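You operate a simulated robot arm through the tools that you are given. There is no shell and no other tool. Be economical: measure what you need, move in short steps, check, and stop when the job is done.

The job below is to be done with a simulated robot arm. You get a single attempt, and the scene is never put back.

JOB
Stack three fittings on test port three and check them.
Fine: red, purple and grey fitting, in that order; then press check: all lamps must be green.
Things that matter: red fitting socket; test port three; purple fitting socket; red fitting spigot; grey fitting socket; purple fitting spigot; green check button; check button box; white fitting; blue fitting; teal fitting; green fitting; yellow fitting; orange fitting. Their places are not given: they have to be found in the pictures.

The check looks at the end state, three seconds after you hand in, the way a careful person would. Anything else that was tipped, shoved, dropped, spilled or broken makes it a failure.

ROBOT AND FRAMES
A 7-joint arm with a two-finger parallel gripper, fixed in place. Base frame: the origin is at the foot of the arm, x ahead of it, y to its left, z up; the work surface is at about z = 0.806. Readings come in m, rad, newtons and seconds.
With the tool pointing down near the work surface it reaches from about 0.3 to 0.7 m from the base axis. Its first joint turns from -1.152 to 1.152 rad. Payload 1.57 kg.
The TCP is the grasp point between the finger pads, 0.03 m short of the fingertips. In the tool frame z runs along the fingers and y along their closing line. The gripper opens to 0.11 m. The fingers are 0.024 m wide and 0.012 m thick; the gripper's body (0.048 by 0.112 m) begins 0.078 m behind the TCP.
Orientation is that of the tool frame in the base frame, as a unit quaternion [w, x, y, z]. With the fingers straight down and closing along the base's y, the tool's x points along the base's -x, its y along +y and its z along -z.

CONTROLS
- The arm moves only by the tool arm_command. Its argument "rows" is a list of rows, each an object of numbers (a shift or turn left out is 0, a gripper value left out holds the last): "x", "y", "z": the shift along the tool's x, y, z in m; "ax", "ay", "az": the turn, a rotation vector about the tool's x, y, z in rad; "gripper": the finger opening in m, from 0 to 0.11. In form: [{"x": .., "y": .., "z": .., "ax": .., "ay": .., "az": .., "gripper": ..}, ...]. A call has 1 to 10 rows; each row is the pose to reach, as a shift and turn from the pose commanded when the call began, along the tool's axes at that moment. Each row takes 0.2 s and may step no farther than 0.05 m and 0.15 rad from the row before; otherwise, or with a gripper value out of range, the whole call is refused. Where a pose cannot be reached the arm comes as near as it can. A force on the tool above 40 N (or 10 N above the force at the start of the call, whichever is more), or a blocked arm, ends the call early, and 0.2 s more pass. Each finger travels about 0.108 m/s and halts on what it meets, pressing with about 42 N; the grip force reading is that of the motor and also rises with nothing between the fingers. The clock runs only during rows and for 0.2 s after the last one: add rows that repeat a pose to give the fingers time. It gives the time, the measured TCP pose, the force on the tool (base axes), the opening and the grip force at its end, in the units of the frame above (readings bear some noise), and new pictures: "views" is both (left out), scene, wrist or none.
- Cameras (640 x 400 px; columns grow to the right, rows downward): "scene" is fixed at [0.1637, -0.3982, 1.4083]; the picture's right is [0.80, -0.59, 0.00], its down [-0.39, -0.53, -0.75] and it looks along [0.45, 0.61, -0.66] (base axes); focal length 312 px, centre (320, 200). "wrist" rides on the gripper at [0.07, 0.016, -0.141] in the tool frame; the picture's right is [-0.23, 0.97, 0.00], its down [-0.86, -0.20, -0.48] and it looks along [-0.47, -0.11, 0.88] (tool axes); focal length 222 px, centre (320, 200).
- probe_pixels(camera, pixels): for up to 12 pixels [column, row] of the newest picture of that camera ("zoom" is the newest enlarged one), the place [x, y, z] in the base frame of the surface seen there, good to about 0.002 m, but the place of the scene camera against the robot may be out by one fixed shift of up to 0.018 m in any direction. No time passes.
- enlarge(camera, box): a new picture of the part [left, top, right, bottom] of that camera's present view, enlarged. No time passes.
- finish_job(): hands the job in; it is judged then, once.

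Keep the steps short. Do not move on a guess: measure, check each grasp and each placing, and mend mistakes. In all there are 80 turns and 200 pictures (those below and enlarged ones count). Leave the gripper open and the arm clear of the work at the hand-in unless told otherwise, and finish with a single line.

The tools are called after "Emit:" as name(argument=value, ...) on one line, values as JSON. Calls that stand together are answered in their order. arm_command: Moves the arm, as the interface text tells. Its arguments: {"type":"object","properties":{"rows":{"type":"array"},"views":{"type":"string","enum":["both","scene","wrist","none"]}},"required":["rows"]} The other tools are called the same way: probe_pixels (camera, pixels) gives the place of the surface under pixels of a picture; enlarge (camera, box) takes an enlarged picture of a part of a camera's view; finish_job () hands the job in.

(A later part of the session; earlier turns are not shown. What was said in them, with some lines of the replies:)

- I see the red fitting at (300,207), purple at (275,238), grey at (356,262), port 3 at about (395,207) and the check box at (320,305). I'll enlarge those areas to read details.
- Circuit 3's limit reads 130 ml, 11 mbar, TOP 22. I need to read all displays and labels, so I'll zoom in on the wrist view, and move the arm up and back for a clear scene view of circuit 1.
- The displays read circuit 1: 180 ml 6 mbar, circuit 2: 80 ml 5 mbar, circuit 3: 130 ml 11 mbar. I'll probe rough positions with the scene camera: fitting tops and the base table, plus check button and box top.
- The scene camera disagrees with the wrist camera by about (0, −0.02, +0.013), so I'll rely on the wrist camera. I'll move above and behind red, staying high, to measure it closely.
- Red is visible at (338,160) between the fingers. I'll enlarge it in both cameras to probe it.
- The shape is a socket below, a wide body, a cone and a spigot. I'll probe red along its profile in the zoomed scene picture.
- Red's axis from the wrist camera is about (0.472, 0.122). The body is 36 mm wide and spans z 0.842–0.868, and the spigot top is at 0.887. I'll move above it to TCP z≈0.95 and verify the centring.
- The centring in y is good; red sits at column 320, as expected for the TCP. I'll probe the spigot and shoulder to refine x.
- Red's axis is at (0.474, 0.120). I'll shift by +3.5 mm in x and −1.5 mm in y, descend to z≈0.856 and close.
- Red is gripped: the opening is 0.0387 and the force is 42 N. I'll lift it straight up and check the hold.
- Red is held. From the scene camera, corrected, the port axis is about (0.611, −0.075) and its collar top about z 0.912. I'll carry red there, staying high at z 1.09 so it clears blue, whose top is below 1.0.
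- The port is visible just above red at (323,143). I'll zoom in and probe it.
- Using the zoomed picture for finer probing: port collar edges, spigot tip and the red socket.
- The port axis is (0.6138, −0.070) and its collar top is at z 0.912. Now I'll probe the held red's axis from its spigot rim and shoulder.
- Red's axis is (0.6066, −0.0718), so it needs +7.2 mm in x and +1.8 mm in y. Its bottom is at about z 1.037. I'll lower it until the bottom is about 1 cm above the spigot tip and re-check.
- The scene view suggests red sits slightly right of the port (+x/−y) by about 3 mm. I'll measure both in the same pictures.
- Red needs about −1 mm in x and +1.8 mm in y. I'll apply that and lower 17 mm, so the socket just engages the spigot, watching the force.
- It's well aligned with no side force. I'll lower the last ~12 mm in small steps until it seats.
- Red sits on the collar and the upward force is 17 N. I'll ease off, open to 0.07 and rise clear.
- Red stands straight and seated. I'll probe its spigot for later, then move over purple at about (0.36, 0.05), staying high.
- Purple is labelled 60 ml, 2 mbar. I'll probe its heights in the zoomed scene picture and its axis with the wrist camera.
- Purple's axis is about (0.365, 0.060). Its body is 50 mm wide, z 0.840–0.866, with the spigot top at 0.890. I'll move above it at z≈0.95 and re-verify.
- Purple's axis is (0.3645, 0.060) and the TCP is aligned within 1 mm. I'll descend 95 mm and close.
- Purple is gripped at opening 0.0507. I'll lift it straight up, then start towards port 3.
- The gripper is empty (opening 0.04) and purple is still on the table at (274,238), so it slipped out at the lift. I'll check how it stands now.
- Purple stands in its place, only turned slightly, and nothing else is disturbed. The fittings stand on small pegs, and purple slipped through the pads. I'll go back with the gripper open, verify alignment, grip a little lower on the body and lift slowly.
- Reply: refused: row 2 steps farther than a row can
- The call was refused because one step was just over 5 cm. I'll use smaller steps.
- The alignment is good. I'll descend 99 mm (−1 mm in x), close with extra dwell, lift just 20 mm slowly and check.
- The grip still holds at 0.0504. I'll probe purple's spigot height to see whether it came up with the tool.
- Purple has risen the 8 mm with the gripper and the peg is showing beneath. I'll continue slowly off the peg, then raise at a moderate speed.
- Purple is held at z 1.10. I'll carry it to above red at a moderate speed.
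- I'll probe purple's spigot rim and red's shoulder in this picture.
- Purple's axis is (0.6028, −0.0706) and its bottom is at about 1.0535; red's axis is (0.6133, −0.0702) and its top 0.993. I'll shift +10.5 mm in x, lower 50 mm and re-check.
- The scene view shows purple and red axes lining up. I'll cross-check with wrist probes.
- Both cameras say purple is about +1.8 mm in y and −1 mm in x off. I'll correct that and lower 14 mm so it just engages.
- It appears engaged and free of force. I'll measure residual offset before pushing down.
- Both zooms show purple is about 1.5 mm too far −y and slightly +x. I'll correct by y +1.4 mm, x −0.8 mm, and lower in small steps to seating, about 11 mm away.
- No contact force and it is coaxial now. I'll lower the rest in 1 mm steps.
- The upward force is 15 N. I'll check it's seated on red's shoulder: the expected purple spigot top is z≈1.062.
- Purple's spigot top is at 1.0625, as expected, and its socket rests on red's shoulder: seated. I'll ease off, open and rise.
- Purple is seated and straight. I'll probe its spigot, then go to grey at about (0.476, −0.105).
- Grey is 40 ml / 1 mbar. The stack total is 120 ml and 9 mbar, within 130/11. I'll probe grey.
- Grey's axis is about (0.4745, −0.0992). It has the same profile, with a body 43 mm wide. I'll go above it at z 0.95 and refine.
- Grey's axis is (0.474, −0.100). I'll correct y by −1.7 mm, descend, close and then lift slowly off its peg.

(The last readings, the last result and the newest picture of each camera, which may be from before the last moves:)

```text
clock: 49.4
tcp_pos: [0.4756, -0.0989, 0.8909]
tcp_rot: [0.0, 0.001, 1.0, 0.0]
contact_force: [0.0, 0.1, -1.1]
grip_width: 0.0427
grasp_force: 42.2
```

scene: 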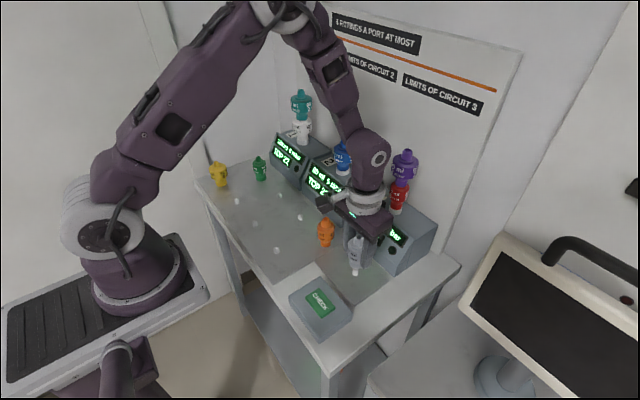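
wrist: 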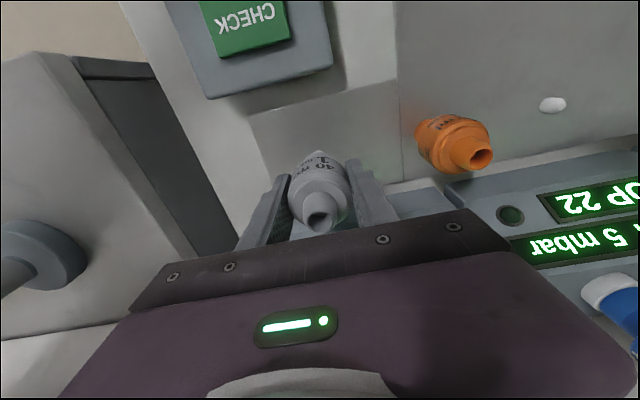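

Grey is off its peg and held at 0.0427. I'll lift to z≈1.17 so its bottom clears purple's top (1.062), at a moderate speed.

Emit:
arm_command(rows=[{"z": -0.012}, {"z": -0.032}, {"z": -0.06}, {"z": -0.09}, {"z": -0.12}, {"z": -0.155}, {"z": -0.19}, {"z": -0.225}, {"z": -0.255}, {"z": -0.28}], views="none")

Emit:
arm_command(rows=[{"x": -0.015, "y": 0.003}, {"x": -0.035, "y": 0.008}, {"x": -0.06, "y": 0.013}, {"x": -0.085, "y": 0.02}, {"x": -0.105, "y": 0.025}, {"x": -0.12, "y": 0.028}, {"x": -0.13, "y": 0.028}, {"x": -0.13, "y": 0.028}])

Emit:
enlarge(camera="wrist", box=[256, 120, 384, 230])

```text
clock: 51.6
tcp_pos: [0.4724, -0.0992, 1.1702]
tcp_rot: [0.0, 0.0, 1.0, 0.0]
contact_force: [0.1, -0.7, -0.2]
grip_width: 0.0427
grasp_force: 42.0
```

```text
clock: 53.4
tcp_pos: [0.6043, -0.0713, 1.1701]
tcp_rot: [0.0, 0.0, 1.0, 0.0]
contact_force: [-0.5, 0.0, -0.1]
grip_width: 0.0429
grasp_force: 41.9
```

scene: 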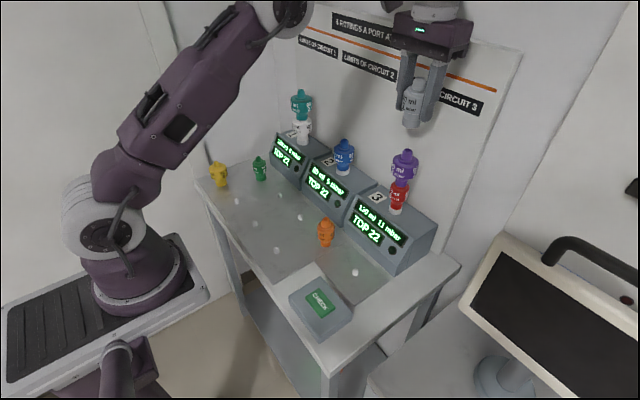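
wrist: 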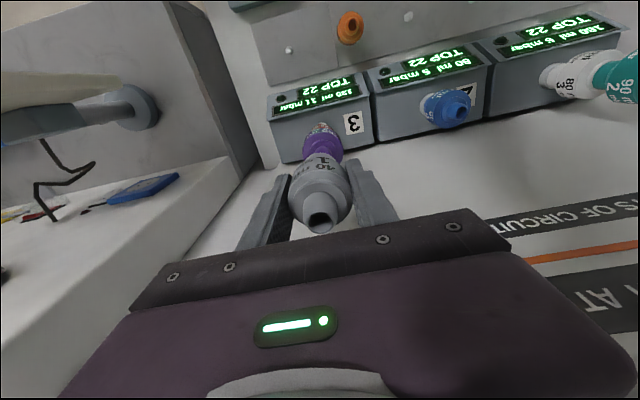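

```text
3.64 times, centred on (320, 175) of wrist
```

zoom: 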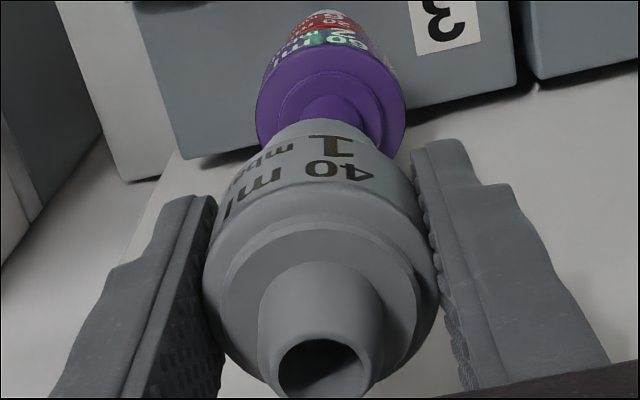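

Grey is held above purple. I'll probe grey's spigot rim and body, and purple's body, in this picture.

Emit:
probe_pixels(camera="zoom", pixels=[[274, 370], [366, 370], [318, 343], [310, 398], [207, 275], [435, 275], [222, 290], [412, 290], [260, 110], [402, 110], [325, 50], [325, 66]])

```text
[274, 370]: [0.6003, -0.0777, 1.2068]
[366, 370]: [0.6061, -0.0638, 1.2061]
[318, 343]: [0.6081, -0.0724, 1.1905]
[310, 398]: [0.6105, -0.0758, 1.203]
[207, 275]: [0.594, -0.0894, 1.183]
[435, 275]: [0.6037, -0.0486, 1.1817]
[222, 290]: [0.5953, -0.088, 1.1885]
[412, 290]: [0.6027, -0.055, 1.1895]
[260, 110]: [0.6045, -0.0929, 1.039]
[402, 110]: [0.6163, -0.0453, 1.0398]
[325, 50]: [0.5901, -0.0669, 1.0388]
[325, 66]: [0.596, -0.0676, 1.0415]
```

Grey's axis is about (0.6027, −0.0711) with its bottom near 1.122. Purple's axis is (0.614, −0.0703) with its top at 1.0625. I'll shift +11 mm in x and +0.8 mm in y, lower 48 mm and re-check.

Emit:
arm_command(rows=[{"x": -0.006, "y": 0.0008}, {"x": -0.011, "y": 0.0008}, {"x": -0.011, "y": 0.0008, "z": 0.015}, {"x": -0.011, "y": 0.0008, "z": 0.033}, {"x": -0.011, "y": 0.0008, "z": 0.045}, {"x": -0.011, "y": 0.0008, "z": 0.048}, {"x": -0.011, "y": 0.0008, "z": 0.048}])

Emit:
enlarge(camera="wrist", box=[272, 120, 368, 180])

Emit:
enlarge(camera="scene", box=[375, 100, 439, 180])

```text
clock: 55.0
tcp_pos: [0.6164, -0.0715, 1.1234]
tcp_rot: [-0.001, -0.001, 1.0, 0.0]
contact_force: [-0.2, 0.8, -0.1]
grip_width: 0.0427
grasp_force: 41.7
```

scene: 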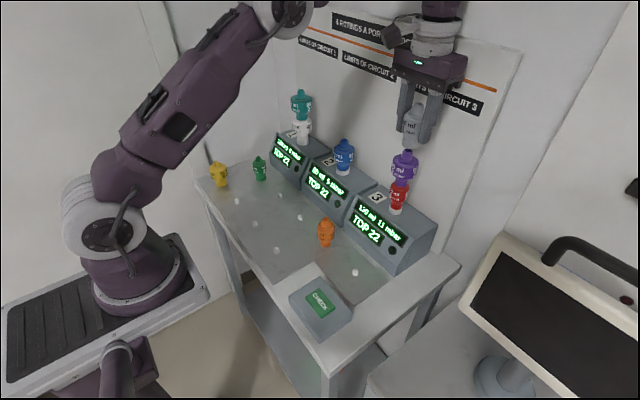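
wrist: 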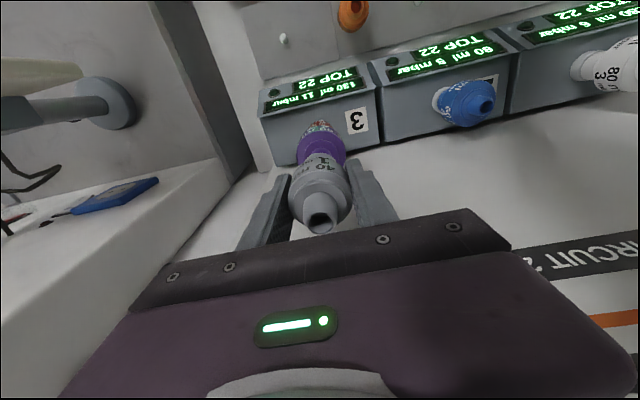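

```text
6.67 times, centred on (320, 150) of wrist
```

zoom: 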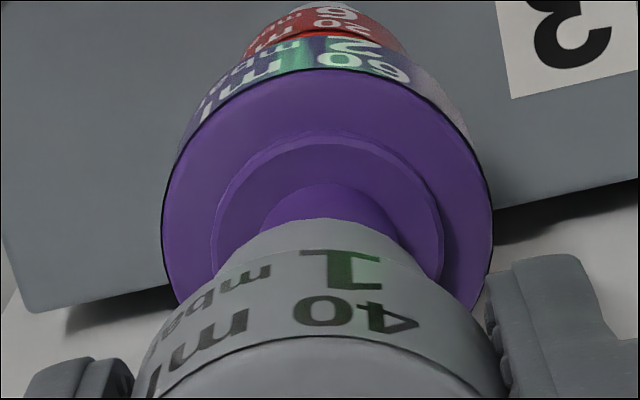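

```text
5.00 times, centred on (407, 140) of scene
```

zoom: 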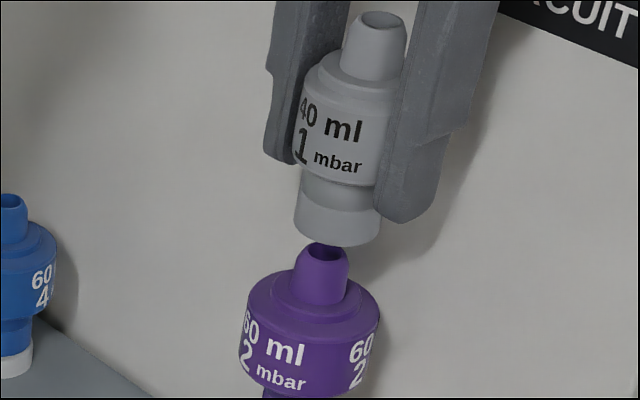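

The scene zoom shows grey about 2–3 mm right (+x) of purple. I'll probe both.

Emit:
probe_pixels(camera="zoom", pixels=[[298, 220], [379, 225], [338, 240], [338, 225], [300, 275], [346, 275], [325, 290], [250, 305], [376, 310], [312, 320], [345, 40], [404, 40]])

Emit:
probe_pixels(camera="wrist", pixels=[[306.5, 218], [334, 218], [317, 229.5], [290, 195], [350, 195], [296.8, 150], [345.2, 150], [321, 131.5], [320.5, 141]])

```text
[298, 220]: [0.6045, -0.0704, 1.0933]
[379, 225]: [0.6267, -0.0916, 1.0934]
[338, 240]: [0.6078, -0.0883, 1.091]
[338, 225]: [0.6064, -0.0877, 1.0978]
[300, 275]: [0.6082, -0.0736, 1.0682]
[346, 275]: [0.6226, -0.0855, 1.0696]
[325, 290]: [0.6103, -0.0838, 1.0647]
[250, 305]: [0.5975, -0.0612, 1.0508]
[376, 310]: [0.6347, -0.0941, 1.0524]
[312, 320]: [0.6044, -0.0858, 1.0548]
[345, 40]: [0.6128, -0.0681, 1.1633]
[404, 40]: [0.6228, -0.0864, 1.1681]
```

```text
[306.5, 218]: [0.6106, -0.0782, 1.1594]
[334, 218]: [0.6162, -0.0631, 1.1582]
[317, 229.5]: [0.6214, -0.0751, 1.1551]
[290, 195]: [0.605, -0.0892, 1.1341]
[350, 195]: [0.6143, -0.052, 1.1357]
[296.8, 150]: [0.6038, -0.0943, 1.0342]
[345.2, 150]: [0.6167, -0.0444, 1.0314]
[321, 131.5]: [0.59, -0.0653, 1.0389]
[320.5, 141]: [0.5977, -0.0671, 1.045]
```

Combining both, grey needs about +1.8 mm in y and nothing in x. I'll apply that, lower 10 mm to just above the spigot and check again.

Emit:
arm_command(rows=[{"y": 0.0018}, {"y": 0.0018, "z": 0.004}, {"y": 0.0018, "z": 0.008}, {"y": 0.0018, "z": 0.01}, {"y": 0.0018, "z": 0.01}])

Emit:
enlarge(camera="wrist", box=[272, 120, 368, 180])

Emit:
enlarge(camera="scene", box=[385, 130, 427, 170])

```text
clock: 56.2
tcp_pos: [0.6157, -0.0684, 1.112]
tcp_rot: [0.0, 0.0, 1.0, 0.0]
contact_force: [-0.1, 0.6, -0.5]
grip_width: 0.0427
grasp_force: 42.0
```

scene: 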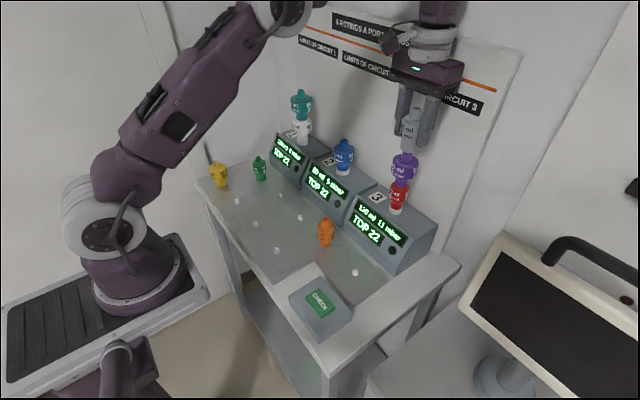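
wrist: 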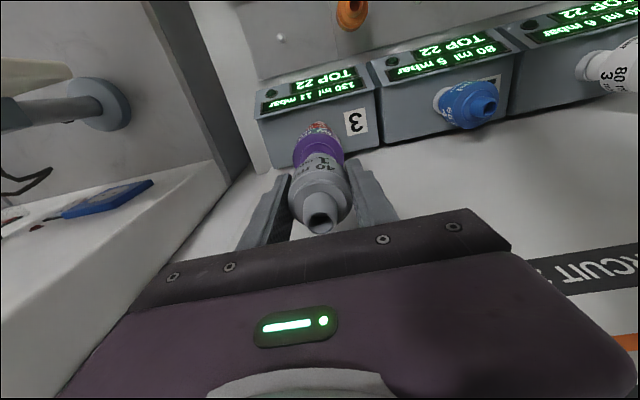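

```text
6.67 times, centred on (320, 150) of wrist
```

zoom: 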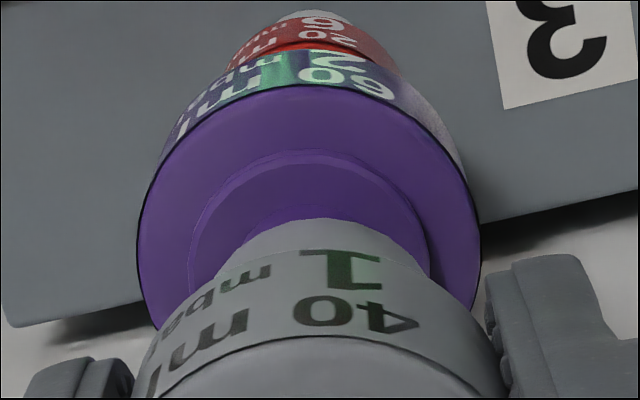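

```text
10.00 times, centred on (406, 150) of scene
```

zoom: 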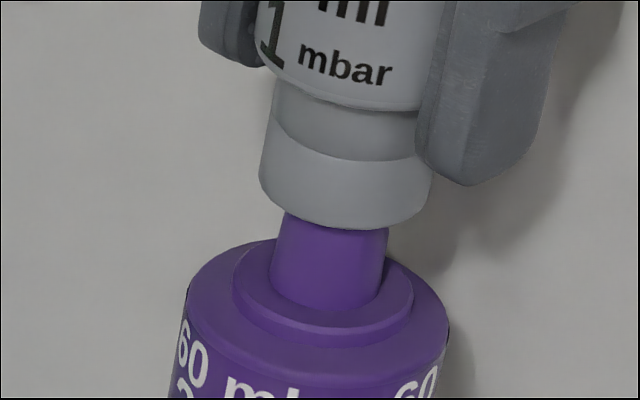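

In the scene direction it's aligned. The wrist view shows purple 1.5 mm to the left, so I'll correct (−1, −1.2) mm and lower 5 mm to engage.

Emit:
arm_command(rows=[{"x": 0.001, "y": -0.0012}, {"x": 0.001, "y": -0.0012}, {"x": 0.001, "y": -0.0012, "z": 0.002}, {"x": 0.001, "y": -0.0012, "z": 0.004}, {"x": 0.001, "y": -0.0012, "z": 0.005}, {"x": 0.001, "y": -0.0012, "z": 0.005}])

Emit:
enlarge(camera="wrist", box=[272, 120, 368, 180])

Emit:
enlarge(camera="scene", box=[385, 130, 427, 170])

```text
clock: 57.6
tcp_pos: [0.6147, -0.07, 1.1071]
tcp_rot: [-0.001, 0.0, 1.0, 0.0]
contact_force: [0.3, 0.2, -1.5]
grip_width: 0.0427
grasp_force: 42.0
```

scene: 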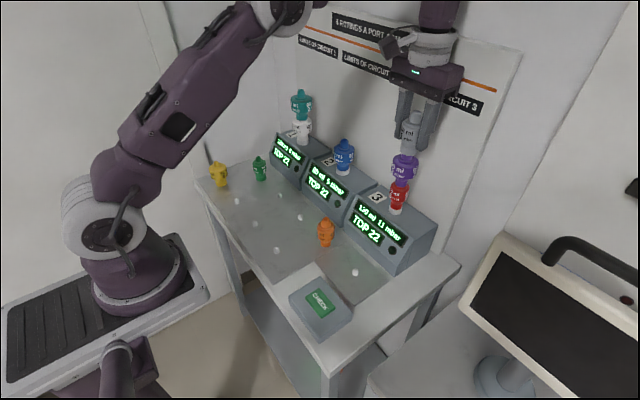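
wrist: 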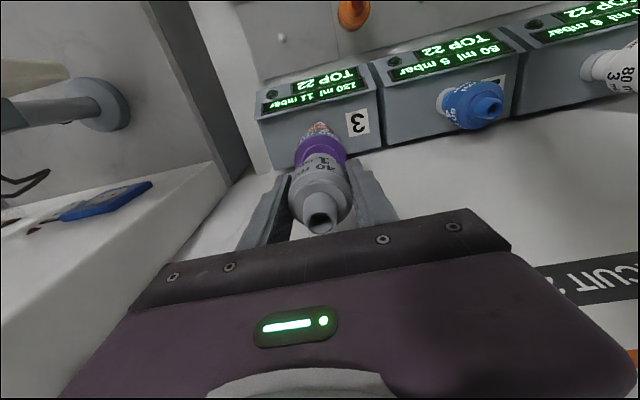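

```text
6.67 times, centred on (320, 150) of wrist
```

zoom: 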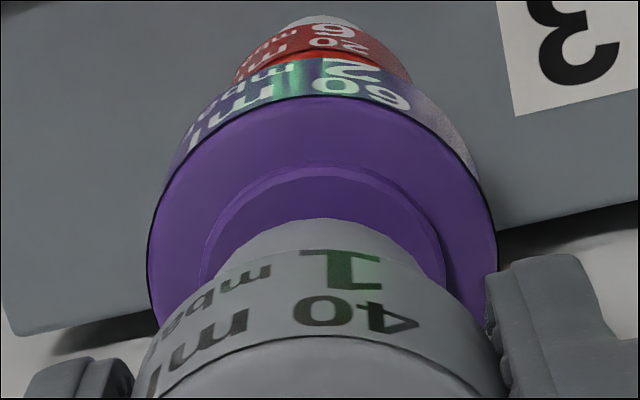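

```text
10.00 times, centred on (406, 150) of scene
```

zoom: 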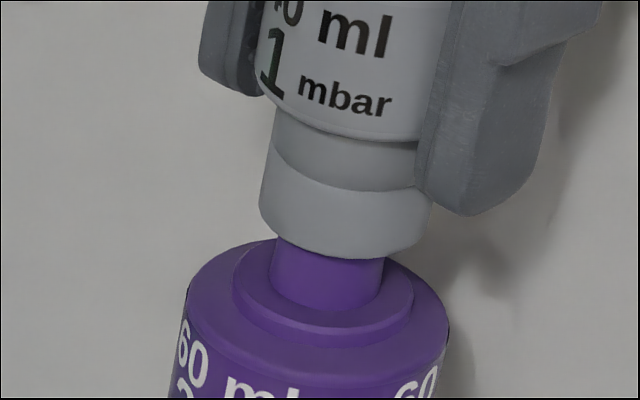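

It's nearly coaxial; I'll trim (−1, +0.6) mm and lower 8 mm, watching the force.

Emit:
arm_command(rows=[{"x": 0.001, "y": 0.0006}, {"x": 0.001, "y": 0.0006, "z": 0.002}, {"x": 0.001, "y": 0.0006, "z": 0.004}, {"x": 0.001, "y": 0.0006, "z": 0.006}, {"x": 0.001, "y": 0.0006, "z": 0.008}, {"x": 0.001, "y": 0.0006, "z": 0.008}], views="scene")

Emit:
enlarge(camera="scene", box=[375, 110, 435, 210])

```text
clock: 59.0
tcp_pos: [0.614, -0.0708, 1.0983]
tcp_rot: [-0.001, 0.0, 1.0, 0.0]
contact_force: [0.0, 0.0, -0.8]
grip_width: 0.0425
grasp_force: 41.6
```

scene: 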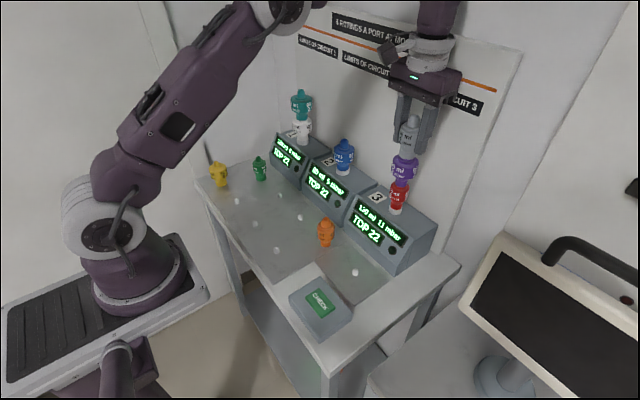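

```text
4.00 times, centred on (405, 160) of scene
```

zoom: 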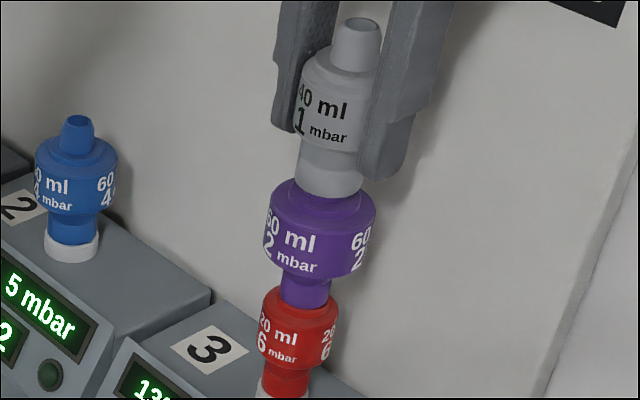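

It's sliding on freely with no force. I'll lower the last ~6 mm in 1 mm steps to contact.

Emit:
arm_command(rows=[{"z": 0.001}, {"z": 0.002}, {"z": 0.003}, {"z": 0.004}, {"z": 0.005}, {"z": 0.006}, {"z": 0.006}])

Emit:
enlarge(camera="scene", box=[375, 110, 435, 210])

Emit:
probe_pixels(camera="wrist", pixels=[[306.5, 218], [334, 218], [317, 229], [290, 195], [350, 195]])

```text
clock: 60.6
tcp_pos: [0.6129, -0.07, 1.0928]
tcp_rot: [0.0, 0.0, 1.0, 0.0]
contact_force: [0.0, -0.3, -1.2]
grip_width: 0.0428
grasp_force: 41.1
```

scene: 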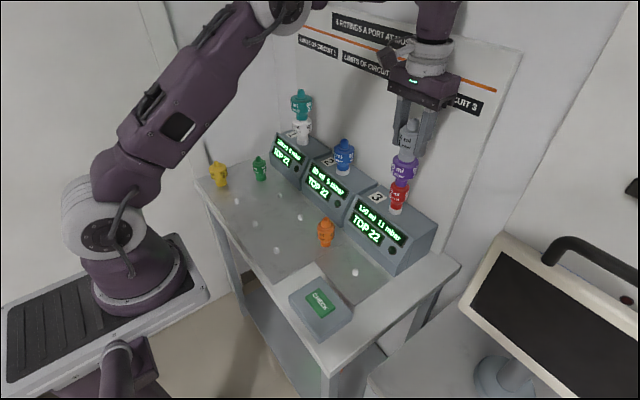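
wrist: 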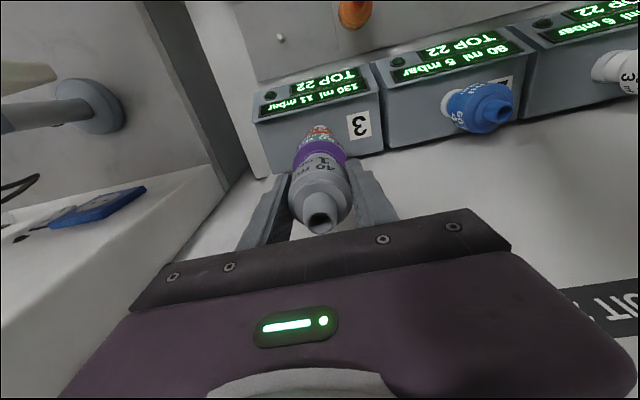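

```text
4.00 times, centred on (405, 160) of scene
```

zoom: 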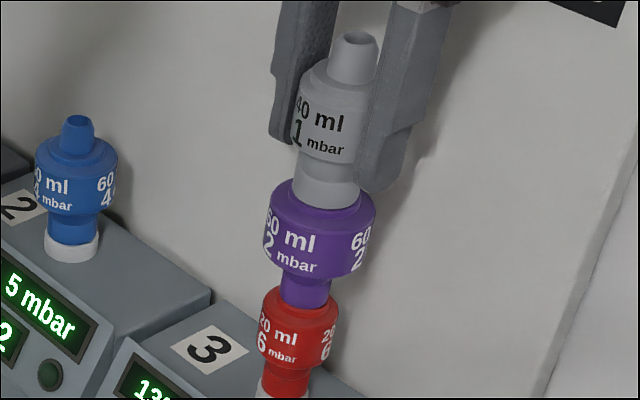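

```text
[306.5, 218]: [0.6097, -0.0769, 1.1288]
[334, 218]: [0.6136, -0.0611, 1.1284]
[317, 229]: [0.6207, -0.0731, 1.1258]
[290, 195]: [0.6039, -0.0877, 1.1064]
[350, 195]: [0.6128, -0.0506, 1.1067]
```

Still no contact, though it's at about the expected height. I'll go on in 0.7 mm steps until force appears.

Emit:
arm_command(rows=[{"z": 0.0007}, {"z": 0.0014}, {"z": 0.0021}, {"z": 0.0028}, {"z": 0.0028}])

Emit:
enlarge(camera="scene", box=[385, 130, 427, 170])

```text
clock: 61.8
tcp_pos: [0.6134, -0.0684, 1.0915]
tcp_rot: [0.002, 0.0, 1.0, -0.001]
contact_force: [2.8, -1.1, 24.2]
grip_width: 0.0427
grasp_force: 42.4
```

scene: 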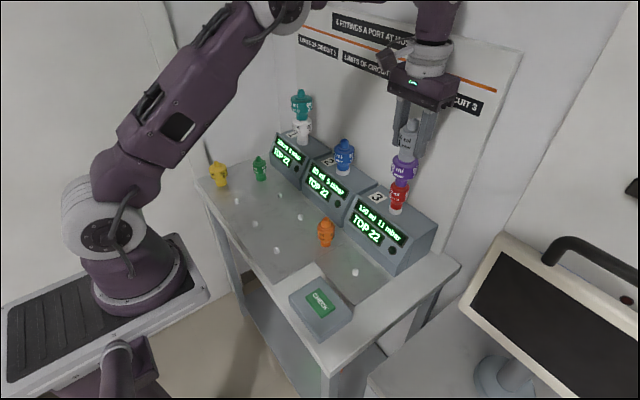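
wrist: 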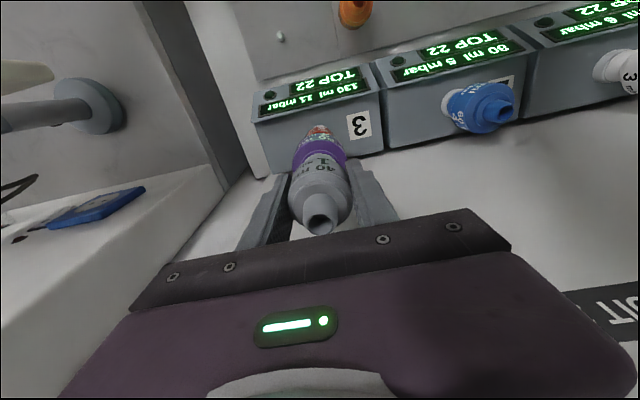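

```text
10.00 times, centred on (406, 150) of scene
```

zoom: 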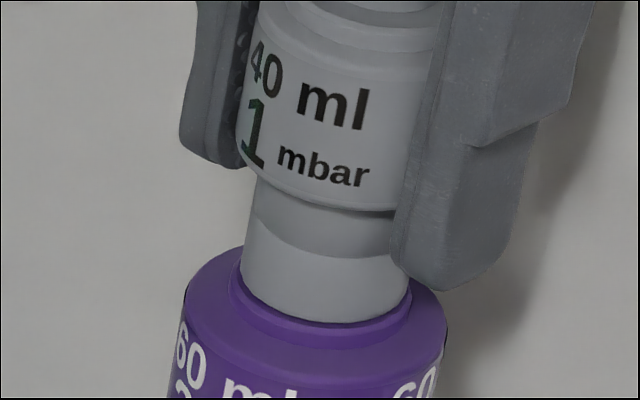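

Seated: 24 N upward and grey's socket rests on purple's shoulder. I'll ease off, open and rise clear.

Emit:
arm_command(rows=[{"z": -0.0015}, {"z": -0.0015, "gripper": 0.06}, {"z": -0.0015, "gripper": 0.075}, {"z": -0.0015, "gripper": 0.075}, {"z": -0.02}, {"z": -0.05}, {"z": -0.09}, {"z": -0.11}, {"z": -0.11}])

Emit:
enlarge(camera="scene", box=[360, 105, 450, 225])

```text
clock: 63.8
tcp_pos: [0.6128, -0.0673, 1.1749]
tcp_rot: [-0.001, -0.005, 1.0, -0.004]
contact_force: [0.1, -0.1, 0.3]
grip_width: 0.075
grasp_force: 0.1
out of reach, approached as far as the arm can: row 7, 8, 9
```

scene: 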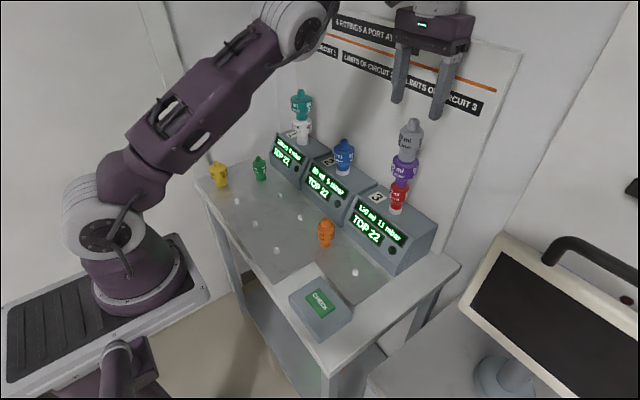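
wrist: 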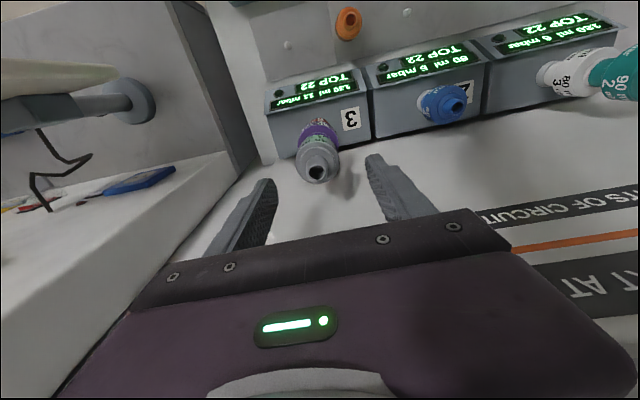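

```text
3.33 times, centred on (405, 165) of scene
```

zoom: 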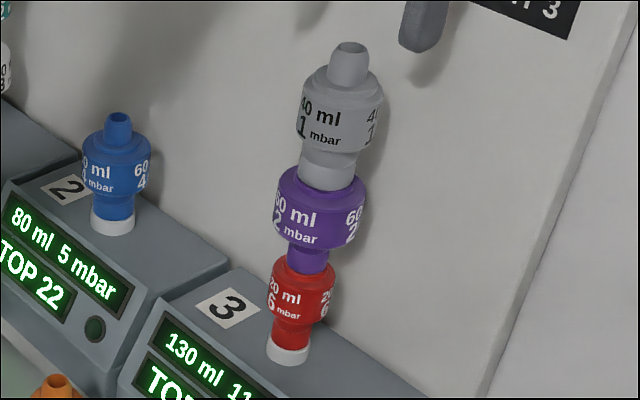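

All three are stacked straight. The arm reached its limit but clears grey's top by about 17 mm. I'll back off in −x, then go over the check button at about (0.357, −0.12) with the fingers closed.

Emit:
arm_command(rows=[{"x": 0.04}, {"x": 0.085}, {"x": 0.13}, {"x": 0.175, "y": -0.015}, {"x": 0.215, "y": -0.03}, {"x": 0.25, "y": -0.045}, {"x": 0.26, "y": -0.055, "z": 0.045}, {"x": 0.26, "y": -0.055, "z": 0.09, "gripper": 0.0}, {"x": 0.26, "y": -0.055, "z": 0.135}, {"x": 0.26, "y": -0.055, "z": 0.18}])

Emit:
enlarge(camera="wrist", box=[240, 60, 400, 180])

```text
clock: 66.0
tcp_pos: [0.3532, -0.1224, 0.9971]
tcp_rot: [0.0, 0.0, 1.0, 0.0]
contact_force: [-0.1, -0.1, 0.1]
grip_width: 0.0
grasp_force: 21.9
```

scene: 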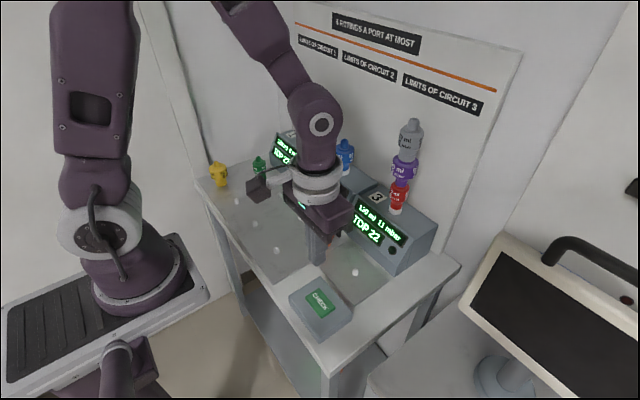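
wrist: 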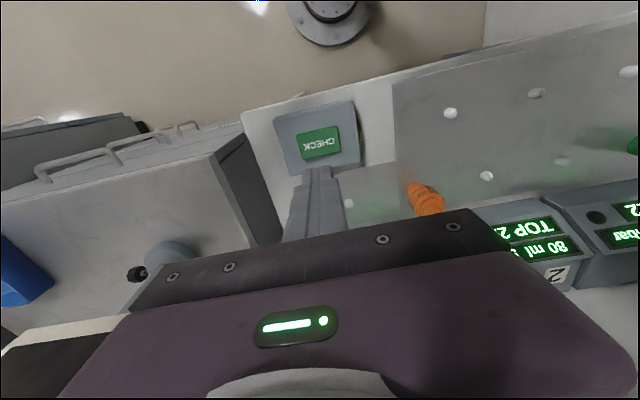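

```text
3.33 times, centred on (320, 120) of wrist
```

zoom: 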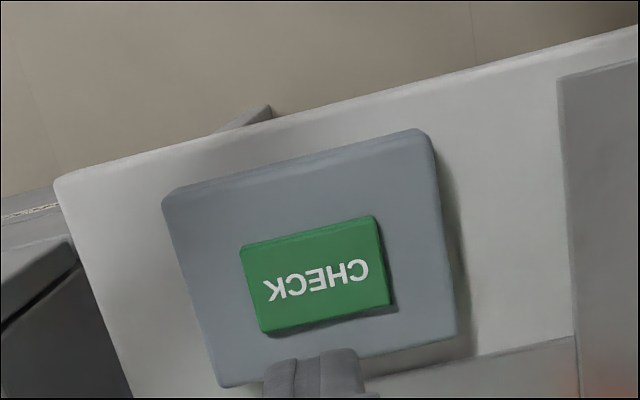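

The button is in view at (320,142). I'll probe its corners, centre and the box top.

Emit:
probe_pixels(camera="zoom", pixels=[[245, 255], [368, 222], [384, 298], [265, 325], [315, 275], [220, 230], [320, 200], [410, 250]])

```text
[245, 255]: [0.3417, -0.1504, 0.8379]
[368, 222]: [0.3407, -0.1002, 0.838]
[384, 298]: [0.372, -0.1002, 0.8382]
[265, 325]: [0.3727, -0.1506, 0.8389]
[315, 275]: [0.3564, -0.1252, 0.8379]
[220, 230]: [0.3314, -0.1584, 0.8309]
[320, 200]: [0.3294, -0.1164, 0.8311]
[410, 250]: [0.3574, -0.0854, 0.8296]
```

The button's centre is (0.357, −0.1254), its top z 0.838 and the box top 0.831. I'll come down until the fingertips are about 5 mm above it.

Emit:
arm_command(rows=[{"x": -0.0038, "y": -0.003, "z": 0.04}, {"x": -0.0038, "y": -0.003, "z": 0.08}, {"x": -0.0038, "y": -0.003, "z": 0.11}, {"x": -0.0038, "y": -0.003, "z": 0.123}, {"x": -0.0038, "y": -0.003, "z": 0.123}])

```text
clock: 67.2
tcp_pos: [0.358, -0.123, 0.8714]
tcp_rot: [0.0, 0.0, 1.0, -0.001]
contact_force: [-0.1, -0.3, -0.3]
grip_width: 0.0
grasp_force: 21.1
```

scene: 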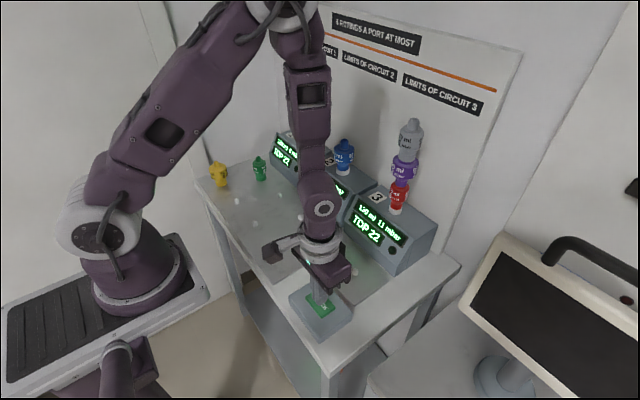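
wrist: 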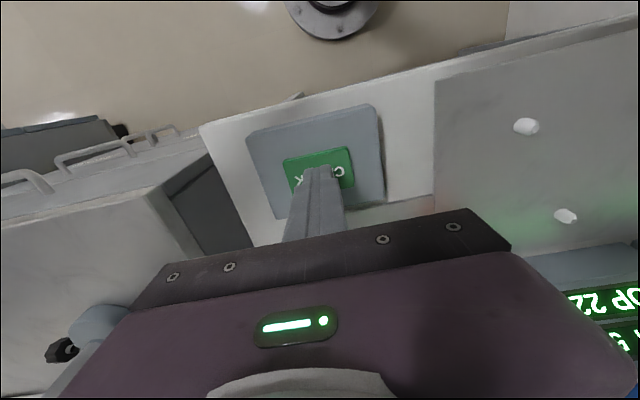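

The fingertips are just over the button centre. I'll press in 1 mm steps to about 5 mm depth and watch the lamps.

Emit:
arm_command(rows=[{"z": 0.002}, {"z": 0.003}, {"z": 0.004}, {"z": 0.005}, {"z": 0.006}, {"z": 0.007}, {"z": 0.007}])

Emit:
enlarge(camera="scene", box=[260, 120, 440, 280])

```text
clock: 68.8
tcp_pos: [0.3578, -0.1244, 0.8656]
tcp_rot: [0.0, 0.001, 1.0, 0.0]
contact_force: [-0.5, -0.2, 2.5]
grip_width: 0.0002
grasp_force: 21.5
```

scene: 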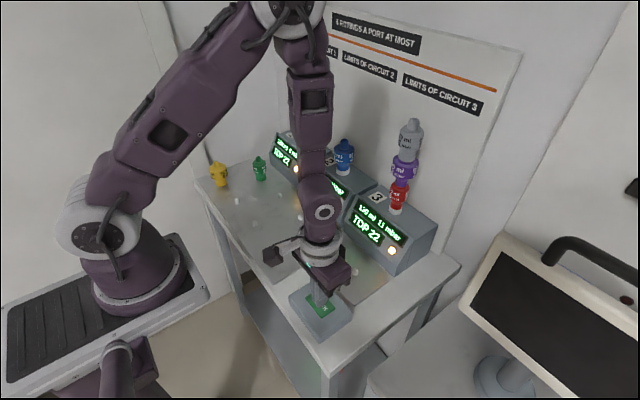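
wrist: 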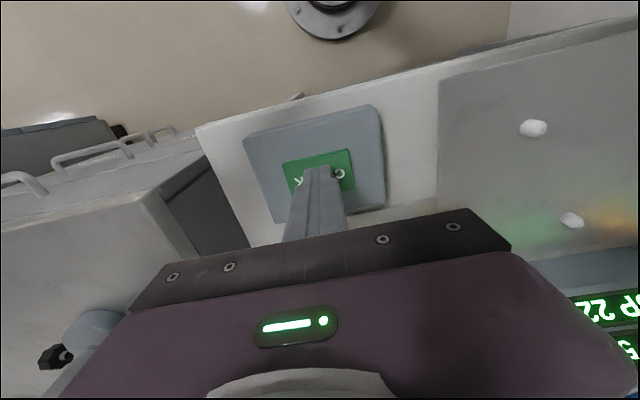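

```text
2.50 times, centred on (350, 200) of scene
```

zoom: 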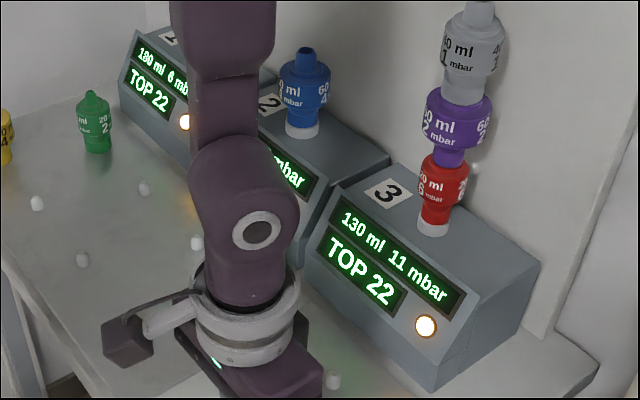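

The lamps on all circuits turned amber, so a check seems to be running. I'll hold still briefly, then release upward and look.

Emit:
arm_command(rows=[{"z": 0.0}, {"z": 0.0}, {"z": -0.01}, {"z": -0.03}, {"z": -0.06}, {"z": -0.09}, {"z": -0.12}, {"z": -0.12}])

Emit:
enlarge(camera="scene", box=[260, 120, 440, 280])

```text
clock: 70.6
tcp_pos: [0.3588, -0.1228, 0.9846]
tcp_rot: [0.0, 0.001, 1.0, 0.0]
contact_force: [-0.6, -1.2, 0.2]
grip_width: 0.0
grasp_force: 21.6
```

scene: 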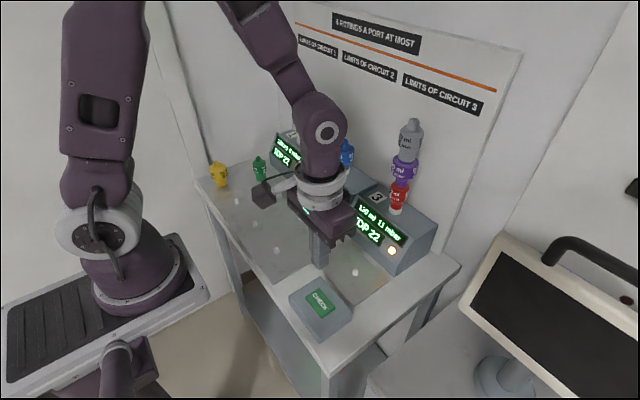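
wrist: 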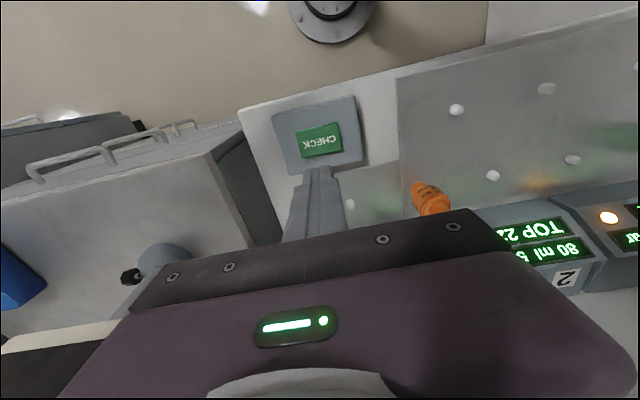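

```text
2.50 times, centred on (350, 200) of scene
```

zoom: 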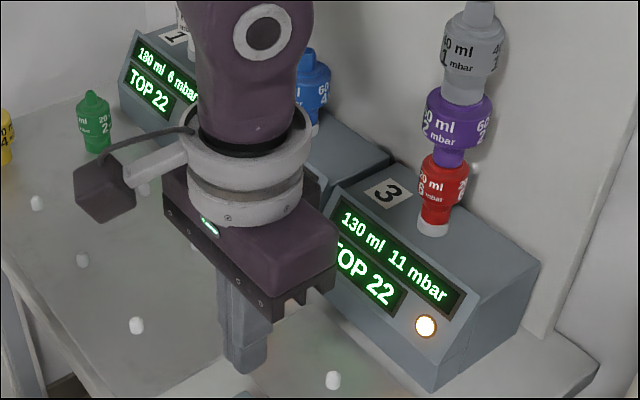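

Still amber. I'll move the arm clear, open the gripper and let some seconds pass.

Emit:
arm_command(rows=[{"z": -0.045}, {"z": -0.09}, {"z": -0.135}, {"z": -0.18, "gripper": 0.06}, {"z": -0.18, "y": 0.04, "gripper": 0.11}, {"z": -0.18, "y": 0.08}, {"z": -0.18, "y": 0.12}, {"z": -0.18, "y": 0.16}, {"z": -0.18, "y": 0.2}, {"z": -0.18, "y": 0.2}])

Emit:
enlarge(camera="scene", box=[260, 120, 440, 280])

```text
clock: 72.8
tcp_pos: [0.3592, 0.0767, 1.1647]
tcp_rot: [0.001, 0.001, 1.0, -0.001]
contact_force: [0.2, -0.6, 1.1]
grip_width: 0.11
grasp_force: 0.2
```

scene: 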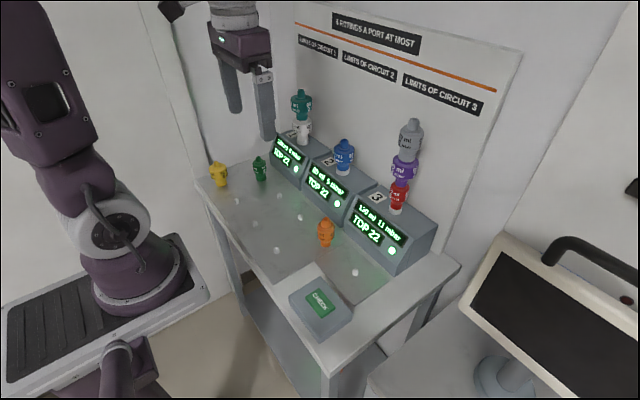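
wrist: 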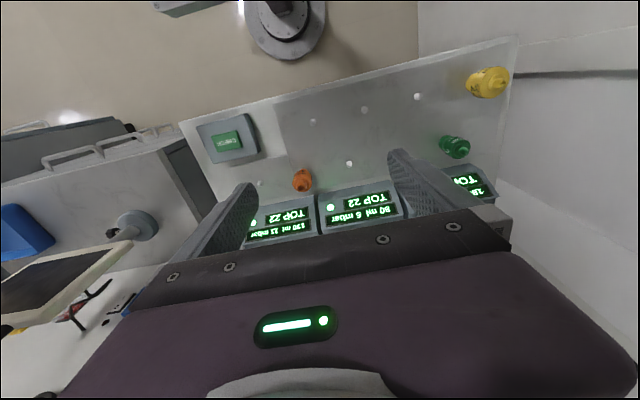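

```text
2.50 times, centred on (350, 200) of scene
```

zoom: 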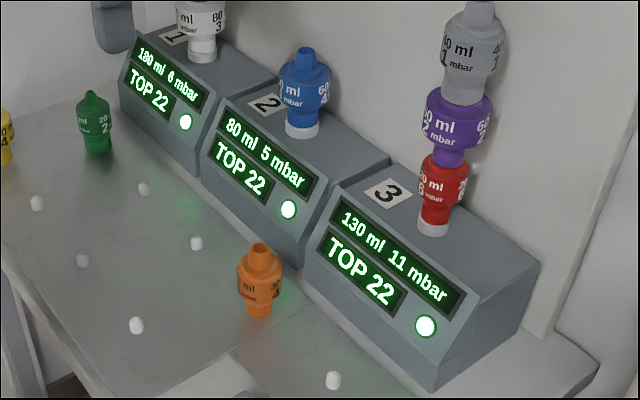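

All three lamps are green, the stack is red, purple, grey on port 3, and the other fittings stand undisturbed. The gripper is open and the arm is clear, so I'm handing in.

Emit:
finish_job()

```text
The job is handed in.
```

Red, purple and grey are stacked in that order on test port three, and after pressing check all three lamps turned green; purple slipped from the grip once but stayed standing on its peg and was picked up again.
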